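You operate a simulated robot arm through the tools that you are given. There is no shell and no other tool. Be economical: measure what you need, move in short steps, check, and stop when the job is done.

Carry out the task below with a simulated robot arm. There is one attempt and no reset: what you move stays moved.

TASK
Stand the orange elbow beside the bore stub two. It goes on the side that lies toward x +0.0, y +1.0 (a direction in the base frame), with about 3 cm between them.

It is judged by the outcome, as a careful person would: the job done as asked, and still so three seconds after it is handed in. It fails if anything else is knocked over, pushed out of place, dropped, spilled or broken.

THE ROBOT
A 7-joint arm with a two-finger parallel gripper, fixed in place. Base frame: the origin is at the foot of the arm, x ahead of it, y to its left, z up; the work surface is at about z = 860. Lengths are in mm, angles in rad, forces in N, time in s.
With the tool pointing down near the work surface it reaches from about 300 to 700 mm from the base axis. Its first joint turns from -1.152 to 1.152 rad. Payload 1.57 kg.
Tool frame: the origin (TCP) lies between the finger pads and is the grasp point; the fingertips stand 30 mm ahead of it; z points along the fingers, y is the line along which they close. The gripper opens to 110 mm. The fingers are 24 mm wide and 12 mm thick; the gripper's body (48 by 112 mm) begins 78 mm behind the TCP.
Orientation is that of the tool frame in the base frame, as a unit quaternion [x, y, z, w]. With the fingers straight down and closing along the base's y, the tool's x points along the base's -x, its y along +y and its z along -z.

THE INTERFACE
- The arm moves only by the tool step_arm. Its argument "series" is a list of rows, each an object of numbers (a shift or turn left out is 0, a gripper value left out holds the last): "tx", "ty", "tz": the shift along the tool's x, y, z in units of 200 mm (1.0 is 200 mm); "wx", "wy", "wz": the turn, a rotation vector about the tool's x, y, z in units of 45 degrees (1.0 is 45 degrees); "hand": the closure, from 0 (fully open) to 1 (shut). In form: [{"tx": .., "ty": .., "tz": .., "wx": .., "wy": .., "wz": .., "hand": ..}, ...]. A call has 1 to 10 rows; each row is the pose to reach, as a shift and turn from the pose commanded when the call began, along the tool's axes at that moment. A call with a number of a shift or a turn outside -1 to 1 is refused whole. A row lasts 0.2 s, in which the tool goes at most 50 mm and 0.15 rad; a call with a longer step from one row to the next is refused whole, and so is a gripper value outside its range. A pose out of reach is approached as far as the arm can. The call stops where the force on the tool passes 40 N (or 10 N more than at its start, if that is more) or the arm is blocked; 0.2 s more then pass. The fingers move at their own pace (about 108 mm/s each) and stop on an object; they squeeze with about 25 N. The grip force told is the motor's: it shows also when the fingers shut on nothing. Time passes only in rows, and 0.2 s behind the last, so rows that repeat a pose let the fingers close. It gives the time, the measured TCP pose, the force on the tool (base axes), the opening and the grip force at its end, in the units of the frame above (readings bear some noise).
- Cameras (640 x 400 px; columns grow to the right, rows downward): "scene" is fixed at [168.3, -395.2, 1404]; the picture's right is [0.75, -0.67, 0.00], its down [-0.38, -0.42, -0.82] and it looks along [0.55, 0.61, -0.57] (base axes); focal length 335 px, centre (320, 200). "wrist" rides on the gripper at [-36, 0, -80] in the tool frame; the picture's right is [0.00, -1.00, 0.00], its down [0.97, 0.00, -0.24] and it looks along [0.24, 0.00, 0.97] (tool axes); focal length 218 px, centre (320, 200).
- get_image(camera): a new picture of that camera. No time passes.
- probe_pixels(camera, pixels): for up to 12 pixels [column, row] of the newest picture of that camera ("zoom" is the newest enlarged one), the place [x, y, z] in the base frame of the surface seen there, good to about 2 mm. No time passes.
- zoom(camera, box): a new picture of the part [left, top, right, bottom] of that camera's present view, enlarged. No time passes.
- job_done(): hands the job in; it is judged then, once.

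Work in short steps. Measure before you move; look again where a grasp or a placing could have gone wrong, and mend it. You have 60 turns and 26 pictures in all, the two below and enlarged ones among them. Open the gripper and draw the arm clear of the work before you hand the job in, unless the task says otherwise; then end with one line.

The tools are called after ">>>" as name(argument=value, ...) on one line, values as JSON. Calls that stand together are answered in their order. step_arm: Moves the arm, as the interface text tells. Its arguments: {"type":"object","properties":{"series":{"type":"array"}},"required":["series"]} The other tools are called the same way: get_image (camera) takes a picture; probe_pixels (camera, pixels) gives the place of the surface under pixels of a picture; zoom (camera, box) takes an enlarged picture of a part of a camera's view; job_done () hands the job in.

At the start:

```text
time_s: 0.0
ee_pos: [443.7, -3.6, 1187.7]
tool_rot: [0.0, 1.0, 0.0, 0.0]
wrist_force: [0.2, 0.6, -0.4]
width: 110.2
grasp_force: 0.0
```

scene: 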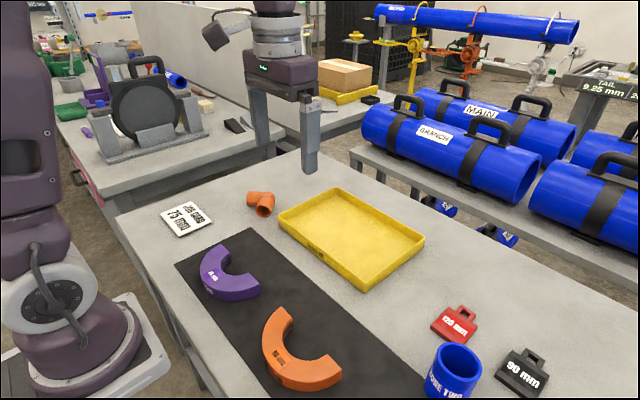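
wrist: 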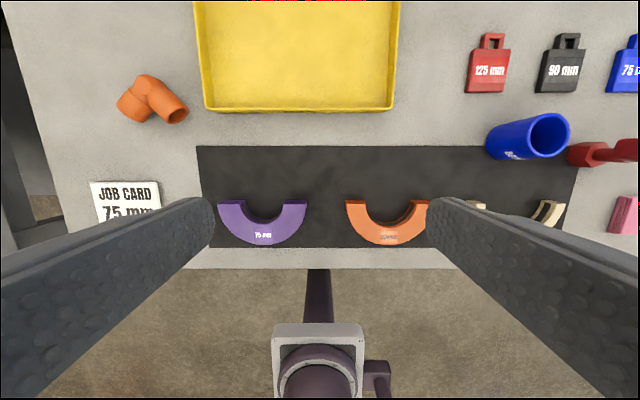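

The orange elbow is near scene (261,203) and wrist (152,99); the blue stub marked "…ORE TWO" is near scene (453,370). I'll zoom on both and measure.

>>> zoom(camera="wrist", box=[100, 60, 210, 130])

>>> zoom(camera="scene", box=[220, 170, 300, 220])

>>> probe_pixels(camera="wrist", pixels=[[125, 105], [135, 85], [147, 75], [148, 95], [165, 90], [172, 110], [185, 112], [168, 122], [510, 140], [550, 115], [530, 155], [568, 135]])

>>> probe_pixels(camera="scene", pixels=[[440, 350], [475, 358], [457, 345], [450, 372], [438, 380], [430, 385], [256, 200], [264, 211], [270, 195], [252, 196], [456, 395], [410, 350]])

```text
5.71 times, centred on (155, 95) of wrist
```

zoom: 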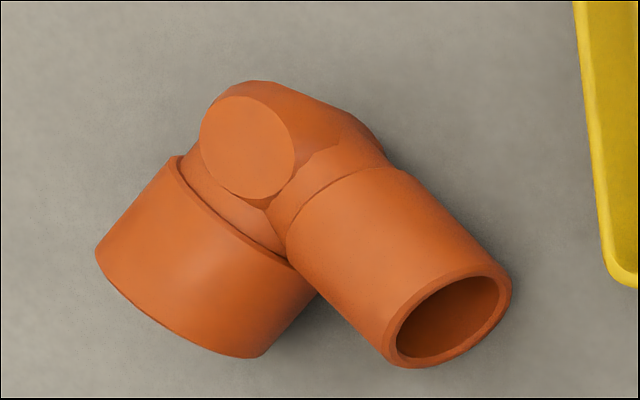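

```text
8.00 times, centred on (260, 195) of scene
```

zoom: 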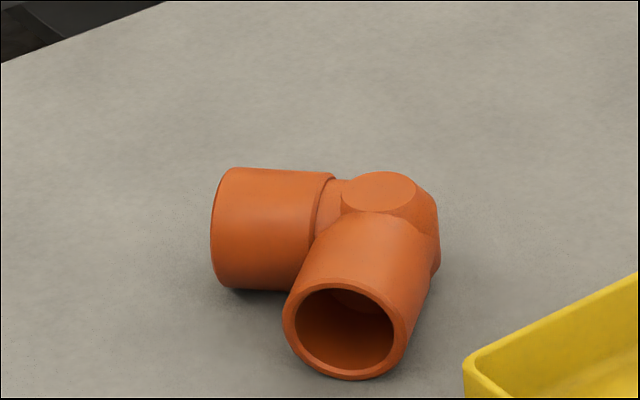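

```text
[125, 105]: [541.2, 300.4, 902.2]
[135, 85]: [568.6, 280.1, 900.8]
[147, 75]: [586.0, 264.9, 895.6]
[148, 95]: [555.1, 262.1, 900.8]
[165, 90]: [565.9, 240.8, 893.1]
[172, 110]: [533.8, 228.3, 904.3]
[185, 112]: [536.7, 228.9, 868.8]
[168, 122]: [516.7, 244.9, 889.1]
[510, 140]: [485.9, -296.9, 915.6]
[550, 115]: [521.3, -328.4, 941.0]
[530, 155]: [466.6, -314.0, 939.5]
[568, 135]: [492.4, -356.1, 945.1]
```

```text
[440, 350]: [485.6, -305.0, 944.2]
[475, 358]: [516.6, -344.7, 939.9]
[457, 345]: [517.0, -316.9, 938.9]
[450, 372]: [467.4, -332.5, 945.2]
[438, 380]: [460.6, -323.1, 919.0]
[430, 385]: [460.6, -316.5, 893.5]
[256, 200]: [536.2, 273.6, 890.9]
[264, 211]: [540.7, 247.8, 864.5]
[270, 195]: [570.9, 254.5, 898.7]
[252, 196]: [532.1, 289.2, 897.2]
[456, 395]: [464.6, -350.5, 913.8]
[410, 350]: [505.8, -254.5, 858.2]
```

The elbow lies flat, about 45 mm high, with its corner near (570,262). Its arms point toward -x+y (socket) and -x-y (spigot). The stub's rim centre is about (490,-328). I'll move above the elbow for a closer look.

>>> step_arm(series=[{"tx": -0.08, "ty": 0.2, "tz": 0.1}, {"tx": -0.16, "ty": 0.4, "tz": 0.2}, {"tx": -0.24, "ty": 0.6, "tz": 0.3}, {"tx": -0.32, "ty": 0.8, "tz": 0.4}, {"tx": -0.4, "ty": 1.0, "tz": 0.5}])

>>> step_arm(series=[{"tx": -0.05, "ty": 0.15, "tz": 0.07}, {"tx": -0.1, "ty": 0.29, "tz": 0.15}, {"tx": -0.1, "ty": 0.29, "tz": 0.15}])

>>> get_image(camera="wrist")

```text
time_s: 1.2
ee_pos: [523.8, 198.4, 1089.1]
tool_rot: [-0.001, 1.0, 0.0, 0.0]
wrist_force: [-0.3, 0.7, -0.4]
width: 110.1
grasp_force: 0.2
```

```text
time_s: 2.0
ee_pos: [542.2, 255.2, 1058.8]
tool_rot: [0.001, 1.0, 0.0, 0.0]
wrist_force: [0.4, -0.7, 0.6]
width: 109.9
grasp_force: 0.1
```

```text
21 pictures are left
```

wrist: 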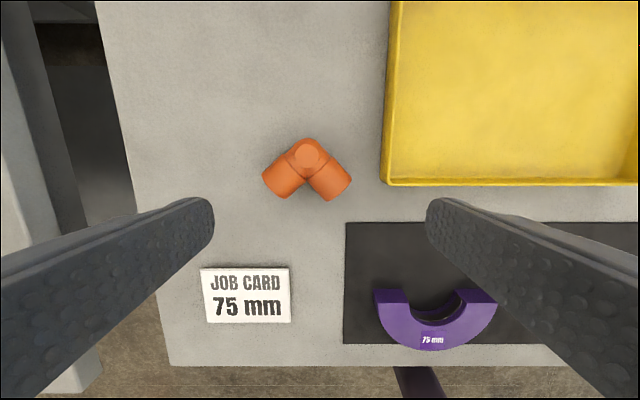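

>>> zoom(camera="wrist", box=[252, 130, 364, 200])

>>> probe_pixels(camera="wrist", pixels=[[307, 155], [285, 179], [330, 179], [343, 190], [338, 172], [318, 188], [272, 186], [297, 186], [283, 160], [360, 185], [305, 195], [384, 180]])

```text
5.71 times, centred on (308, 165) of wrist
```

zoom: 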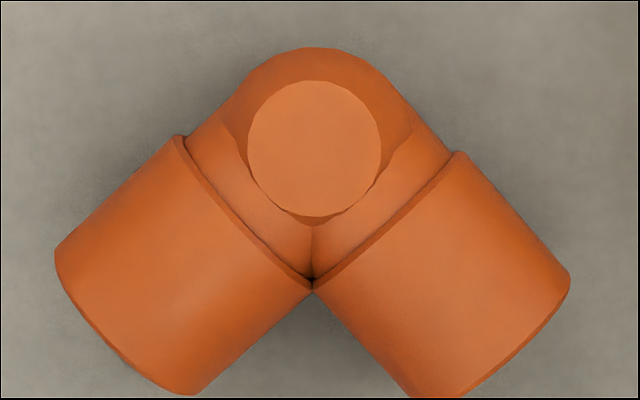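

```text
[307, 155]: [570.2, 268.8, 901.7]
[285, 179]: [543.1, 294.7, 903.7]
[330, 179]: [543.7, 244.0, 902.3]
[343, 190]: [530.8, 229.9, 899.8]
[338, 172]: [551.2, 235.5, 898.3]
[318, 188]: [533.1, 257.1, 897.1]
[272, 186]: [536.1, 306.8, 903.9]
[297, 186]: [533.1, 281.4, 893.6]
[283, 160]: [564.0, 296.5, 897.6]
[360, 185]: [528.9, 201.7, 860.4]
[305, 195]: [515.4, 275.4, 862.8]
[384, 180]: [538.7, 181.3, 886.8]
```

The elbow is symmetric, with its corner at (569,268.5), arms at ±45° and a radius of about 22. I'll grasp the +y arm about 42 mm from the corner at (539,298), closing along (1,1). First I yaw 45° and stop above it.

>>> step_arm(series=[{"tx": 0.004, "ty": 0.04, "tz": 0.08, "wz": 0.17}, {"tx": 0.008, "ty": 0.08, "tz": 0.16, "wz": 0.34}, {"tx": 0.012, "ty": 0.12, "tz": 0.24, "wz": 0.51}, {"tx": 0.016, "ty": 0.16, "tz": 0.32, "wz": 0.68}, {"tx": 0.02, "ty": 0.2, "tz": 0.4, "wz": 0.85}, {"tx": 0.022, "ty": 0.219, "tz": 0.49, "wz": 1.0}, {"tx": 0.022, "ty": 0.219, "tz": 0.49, "wz": 1.0}])

>>> get_image(camera="wrist")

```text
time_s: 3.6
ee_pos: [540.0, 295.8, 958.5]
tool_rot: [0.383, 0.924, 0.0, 0.0]
wrist_force: [-0.5, 0.0, 0.0]
width: 110.0
grasp_force: 0.0
```

```text
19 pictures are left
```

wrist: 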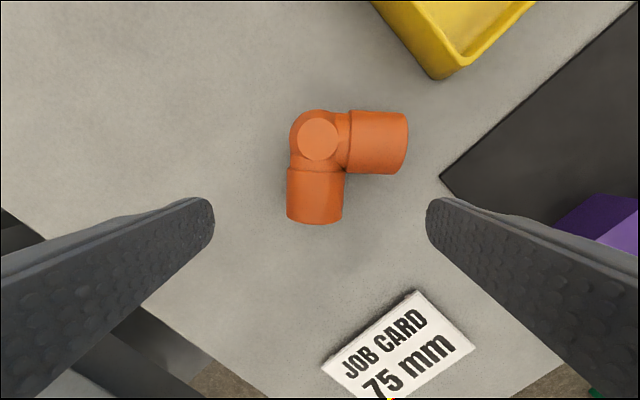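

The yaw lines up, with the arm at columns 287–343. I'll check where the socket lies along its axis.

>>> probe_pixels(camera="wrist", pixels=[[315, 210], [315, 175], [315, 220], [318, 138], [400, 142], [315, 230], [375, 200]])

```text
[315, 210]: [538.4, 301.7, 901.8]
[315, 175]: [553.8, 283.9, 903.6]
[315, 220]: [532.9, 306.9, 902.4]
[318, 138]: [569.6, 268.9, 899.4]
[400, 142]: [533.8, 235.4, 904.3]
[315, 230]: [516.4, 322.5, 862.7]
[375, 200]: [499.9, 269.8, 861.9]
```

The arm end is about 54 mm from the corner, so the current position covers 28–53 mm and clears the other socket. I'll descend to z≈894.

>>> step_arm(series=[{"tz": 0.15}, {"tz": 0.28}, {"tz": 0.325}, {"tz": 0.325}])

>>> get_image(camera="wrist")

```text
time_s: 4.6
ee_pos: [538.7, 298.0, 895.9]
tool_rot: [0.383, 0.924, 0.0, 0.001]
wrist_force: [0.0, -0.3, 0.8]
width: 110.0
grasp_force: 0.0
```

```text
18 pictures are left
```

wrist: 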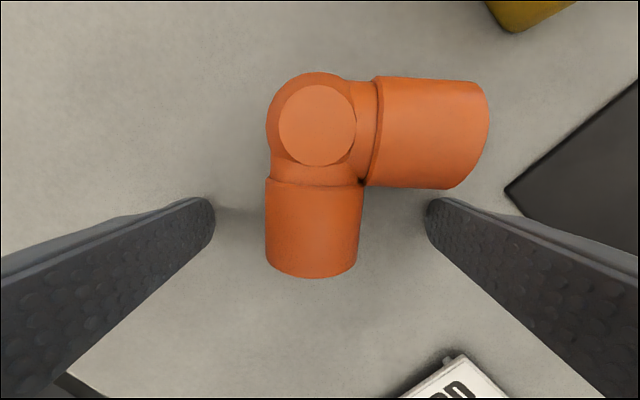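

The arm sits about 3 mm to the left of centre (column 312 against 320), so I shift slightly toward tool +y and close.

>>> step_arm(series=[{"ty": 0.015, "hand": 0.3}, {"ty": 0.015, "hand": 0.6}, {"ty": 0.015, "hand": 1.0}, {"ty": 0.015, "hand": 1.0}, {"ty": 0.015, "hand": 1.0}])

>>> step_arm(series=[{"tz": -0.05}, {"tz": -0.15}, {"tz": -0.15}])

>>> get_image(camera="wrist")

>>> get_image(camera="scene")

```text
time_s: 5.8
ee_pos: [540.1, 299.6, 892.8]
tool_rot: [0.382, 0.924, 0.0, 0.0]
wrist_force: [0.2, 0.5, 0.3]
width: 40.9
grasp_force: 25.9
```

```text
time_s: 6.6
ee_pos: [539.1, 300.9, 925.1]
tool_rot: [0.383, 0.924, 0.0, 0.0]
wrist_force: [0.0, 0.7, -0.9]
width: 40.5
grasp_force: 25.3
```

```text
17 pictures are left
```

wrist: 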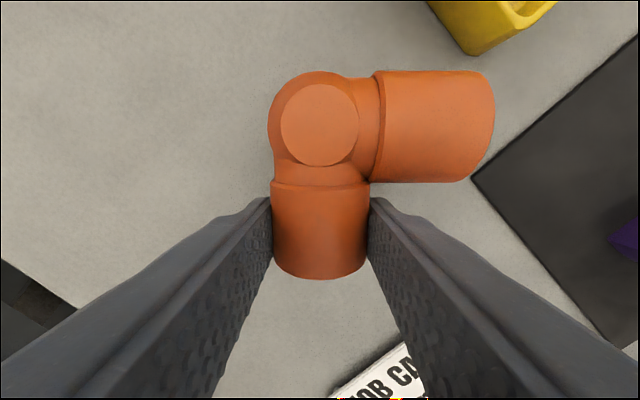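

```text
16 pictures are left
```

scene: 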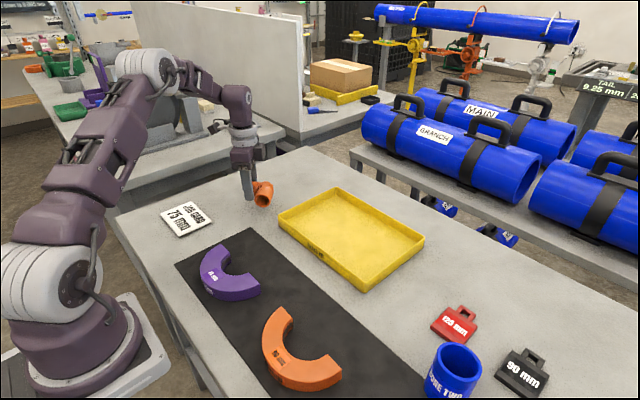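

The elbow is held level at a width of 40.5. I'll lift to z≈1035, then carry it high toward the stub in two legs.

>>> step_arm(series=[{"tz": -0.2}, {"tz": -0.4}, {"tz": -0.55}])

>>> step_arm(series=[{"tx": -0.11, "ty": -0.136}, {"tx": -0.22, "ty": -0.273}, {"tx": -0.33, "ty": -0.41}, {"tx": -0.44, "ty": -0.55}, {"tx": -0.55, "ty": -0.69}, {"tx": -0.66, "ty": -0.83}, {"tx": -0.76, "ty": -0.955}])

>>> step_arm(series=[{"tx": -0.11, "ty": -0.136}, {"tx": -0.22, "ty": -0.273}, {"tx": -0.33, "ty": -0.41}, {"tx": -0.44, "ty": -0.55}, {"tx": -0.55, "ty": -0.69}, {"tx": -0.66, "ty": -0.83}, {"tx": -0.76, "ty": -0.955}, {"tx": -0.76, "ty": -0.955}])

>>> get_image(camera="wrist")

>>> get_image(camera="scene")

```text
time_s: 7.4
ee_pos: [539.1, 300.0, 1036.3]
tool_rot: [0.383, 0.924, 0.0, 0.0]
wrist_force: [-1.2, -0.6, 0.1]
width: 40.7
grasp_force: 24.9
```

```text
time_s: 9.0
ee_pos: [515.4, 55.6, 1033.0]
tool_rot: [0.383, 0.924, 0.001, 0.0]
wrist_force: [-0.2, -0.4, -1.7]
width: 40.4
grasp_force: 25.1
```

```text
time_s: 10.8
ee_pos: [486.3, -184.2, 1033.1]
tool_rot: [0.383, 0.924, 0.0, 0.0]
wrist_force: [1.0, 0.4, -1.0]
width: 40.8
grasp_force: 25.2
```

```text
15 pictures are left
```

wrist: 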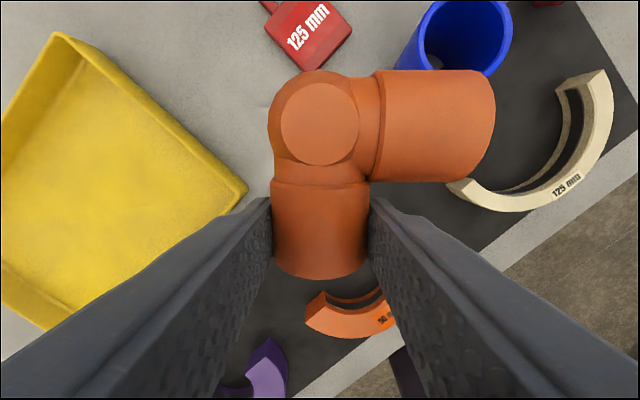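

```text
14 pictures are left
```

scene: 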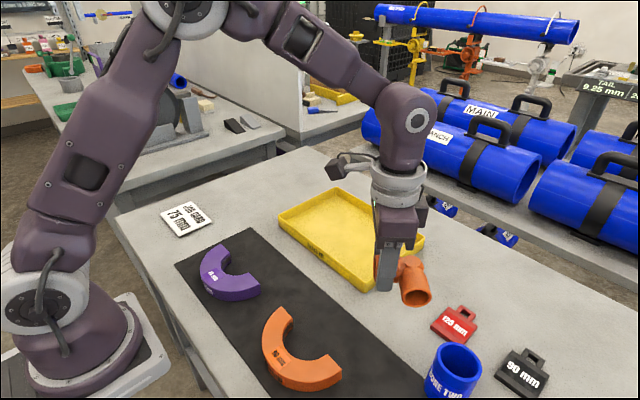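

The stub, the cream 125 gauge and the red tag are all nearby, so I'll probe them along with the held elbow and the mat height.

>>> probe_pixels(camera="wrist", pixels=[[455, 185], [470, 190], [345, 38], [310, 68], [408, 45], [508, 50], [490, 68], [430, 5], [310, 320], [376, 292], [470, 220], [246, 188]])

>>> probe_pixels(camera="wrist", pixels=[[319, 123], [485, 125], [460, 75], [470, 178], [320, 270], [402, 64], [393, 60], [245, 130], [350, 175], [270, 90], [512, 30]])

>>> zoom(camera="scene", box=[380, 280, 540, 400])

>>> probe_pixels(camera="scene", pixels=[[405, 345], [420, 355], [395, 330], [425, 370], [430, 388], [436, 395], [445, 398], [470, 390], [434, 362], [443, 341], [479, 366], [440, 390]])

```text
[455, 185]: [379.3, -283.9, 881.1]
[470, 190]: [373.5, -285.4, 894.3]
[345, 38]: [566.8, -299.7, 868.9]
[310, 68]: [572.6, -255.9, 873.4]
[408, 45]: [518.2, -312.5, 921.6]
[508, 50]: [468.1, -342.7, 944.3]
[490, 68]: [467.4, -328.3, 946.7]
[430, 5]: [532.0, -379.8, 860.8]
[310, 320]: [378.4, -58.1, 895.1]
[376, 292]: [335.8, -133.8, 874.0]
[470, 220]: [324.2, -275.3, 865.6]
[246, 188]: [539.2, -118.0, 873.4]
```

```text
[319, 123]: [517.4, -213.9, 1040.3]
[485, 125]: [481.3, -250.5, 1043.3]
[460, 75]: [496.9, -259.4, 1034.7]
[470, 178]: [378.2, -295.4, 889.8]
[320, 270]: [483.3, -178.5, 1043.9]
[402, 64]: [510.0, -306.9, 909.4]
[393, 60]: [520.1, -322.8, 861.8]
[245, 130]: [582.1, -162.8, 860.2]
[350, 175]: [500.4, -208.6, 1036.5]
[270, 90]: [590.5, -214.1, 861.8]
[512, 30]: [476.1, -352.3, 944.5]
```

```text
3.33 times, centred on (460, 340) of scene
```

zoom: 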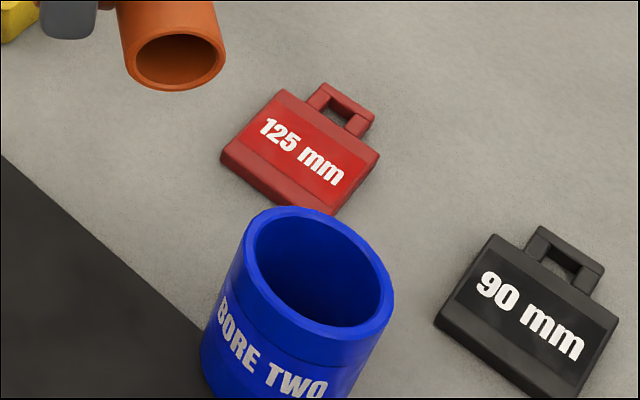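

```text
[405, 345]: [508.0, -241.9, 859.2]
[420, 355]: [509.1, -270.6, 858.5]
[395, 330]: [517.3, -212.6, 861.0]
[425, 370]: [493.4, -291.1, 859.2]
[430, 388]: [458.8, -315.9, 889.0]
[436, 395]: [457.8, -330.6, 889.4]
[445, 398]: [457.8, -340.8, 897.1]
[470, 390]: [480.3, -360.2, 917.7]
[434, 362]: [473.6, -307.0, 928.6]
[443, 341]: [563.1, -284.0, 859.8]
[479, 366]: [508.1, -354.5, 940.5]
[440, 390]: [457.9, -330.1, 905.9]
```

Stub centre is about (490.5,-329.5) with r≈32.5, so its +y edge is at y≈-297. The held elbow's nearest point is about (494,-267), which gives the 30 mm gap, and the ground below is clear. I'll lower it to just above the surface.

>>> step_arm(series=[{"tz": 0.2}, {"tz": 0.4}, {"tz": 0.55}, {"tz": 0.63}, {"tz": 0.67}, {"tz": 0.685}, {"tz": 0.685}])

>>> zoom(camera="scene", box=[360, 280, 520, 400])

```text
time_s: 12.4
ee_pos: [484.0, -184.2, 896.5]
tool_rot: [0.383, 0.924, 0.0, 0.0]
wrist_force: [-6.8, 2.9, 20.5]
width: 40.6
grasp_force: 25.3
```

```text
3.33 times, centred on (440, 340) of scene
```

zoom: 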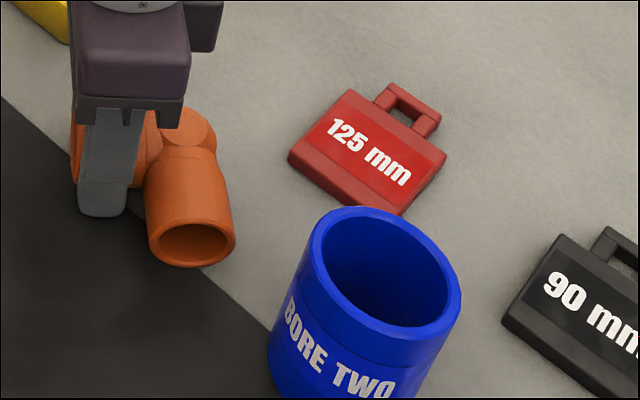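

The elbow is in contact (20 N), resting on the mat's edge. I'll ease up 1 mm, measure the gap, then release.

>>> step_arm(series=[{"tz": -0.005}, {"tz": -0.005}])

>>> zoom(camera="scene", box=[370, 310, 490, 400])

>>> probe_pixels(camera="zoom", pixels=[[248, 230], [235, 180], [240, 250], [130, 260], [300, 330], [290, 350], [310, 300], [190, 270]])

```text
time_s: 13.0
ee_pos: [485.6, -185.6, 896.5]
tool_rot: [0.383, 0.924, 0.0, 0.0]
wrist_force: [0.7, -0.8, -0.5]
width: 40.6
grasp_force: 25.0
```

```text
4.44 times, centred on (430, 355) of scene
```

zoom: 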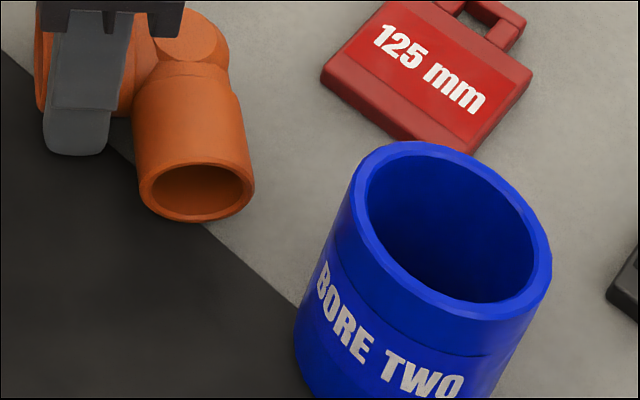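

```text
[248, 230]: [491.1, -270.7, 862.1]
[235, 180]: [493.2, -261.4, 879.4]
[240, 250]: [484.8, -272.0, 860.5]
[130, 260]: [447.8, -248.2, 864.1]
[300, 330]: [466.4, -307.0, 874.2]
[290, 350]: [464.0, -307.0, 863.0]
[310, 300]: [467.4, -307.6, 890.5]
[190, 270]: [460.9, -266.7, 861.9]
```

The elbow tip is near y≈-266 and the stub edge near -297, a gap of about 30 mm. Now I release partially and withdraw straight up.

>>> step_arm(series=[{"hand": 0.5}, {"hand": 0.4}, {"hand": 0.4}])

>>> step_arm(series=[{"tz": -0.1}, {"tz": -0.3}, {"tz": -0.5}, {"tz": -0.7}, {"tz": -0.9}, {"tz": -0.9}])

>>> get_image(camera="wrist")

>>> get_image(camera="scene")

```text
time_s: 13.8
ee_pos: [485.8, -185.7, 896.4]
tool_rot: [0.382, 0.924, 0.0, 0.0]
wrist_force: [1.2, 0.3, 0.0]
width: 66.3
grasp_force: 0.0
```

```text
time_s: 15.2
ee_pos: [487.9, -187.0, 1079.6]
tool_rot: [0.383, 0.924, 0.0, 0.001]
wrist_force: [-0.1, 0.9, -0.6]
width: 66.0
grasp_force: 0.1
```

```text
10 pictures are left
```

wrist: 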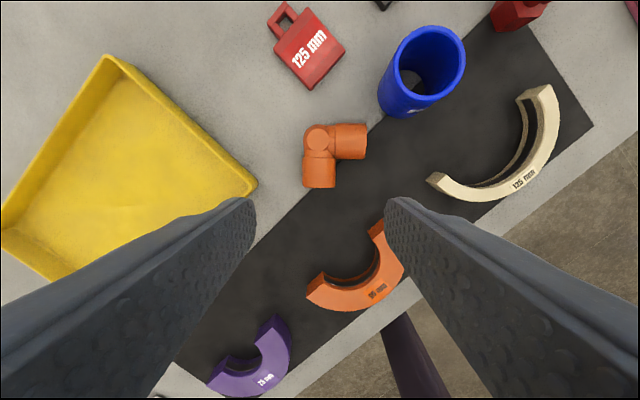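

```text
9 pictures are left
```

scene: 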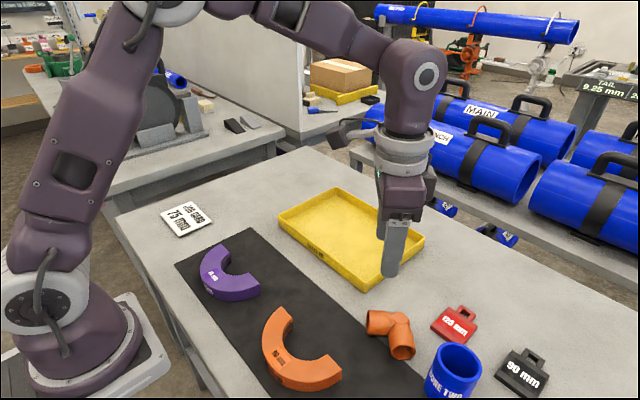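

The elbow rests on the surface and nothing else has moved. I'll confirm its position and draw the arm clear with the gripper open.

>>> probe_pixels(camera="wrist", pixels=[[319, 139], [362, 130], [362, 148], [320, 182], [383, 95], [395, 70], [410, 40], [460, 75], [425, 110]])

>>> step_arm(series=[{"tx": 0.1, "ty": 0.1, "tz": -0.1, "hand": 0.0}, {"tx": 0.2, "ty": 0.2, "tz": -0.2}, {"tx": 0.3, "ty": 0.3, "tz": -0.3}, {"tx": 0.4, "ty": 0.4, "tz": -0.4}, {"tx": 0.5, "ty": 0.5, "tz": -0.5}, {"tx": 0.5, "ty": 0.5, "tz": -0.5}])

>>> get_image(camera="scene")

```text
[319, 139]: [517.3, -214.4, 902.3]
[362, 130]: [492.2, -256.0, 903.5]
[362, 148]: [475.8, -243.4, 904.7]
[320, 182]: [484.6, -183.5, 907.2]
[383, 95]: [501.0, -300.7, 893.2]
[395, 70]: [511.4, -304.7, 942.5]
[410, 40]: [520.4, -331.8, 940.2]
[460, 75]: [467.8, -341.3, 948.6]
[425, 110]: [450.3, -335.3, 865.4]
```

```text
time_s: 16.6
ee_pos: [485.5, -43.7, 1181.5]
tool_rot: [0.383, 0.924, 0.0, 0.0]
wrist_force: [0.0, 0.1, -0.9]
width: 109.9
grasp_force: 0.2
```

```text
8 pictures are left
```

scene: 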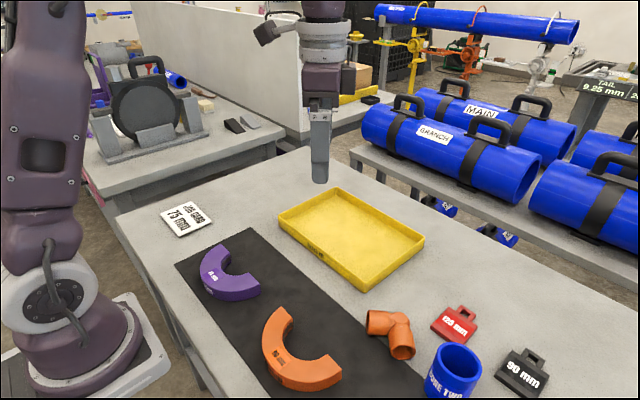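

The elbow is at rest with a gap of about 30 mm on the stub's +y side. Everything else is in place and the arm is clear, so I'm handing in.

>>> job_done()

```text
The job is handed in.
```

The orange elbow now sits on the +y side of bore stub two with a measured gap of about 30 mm; I set it down flat, as I found it, rather than upending it, and nothing else was moved.
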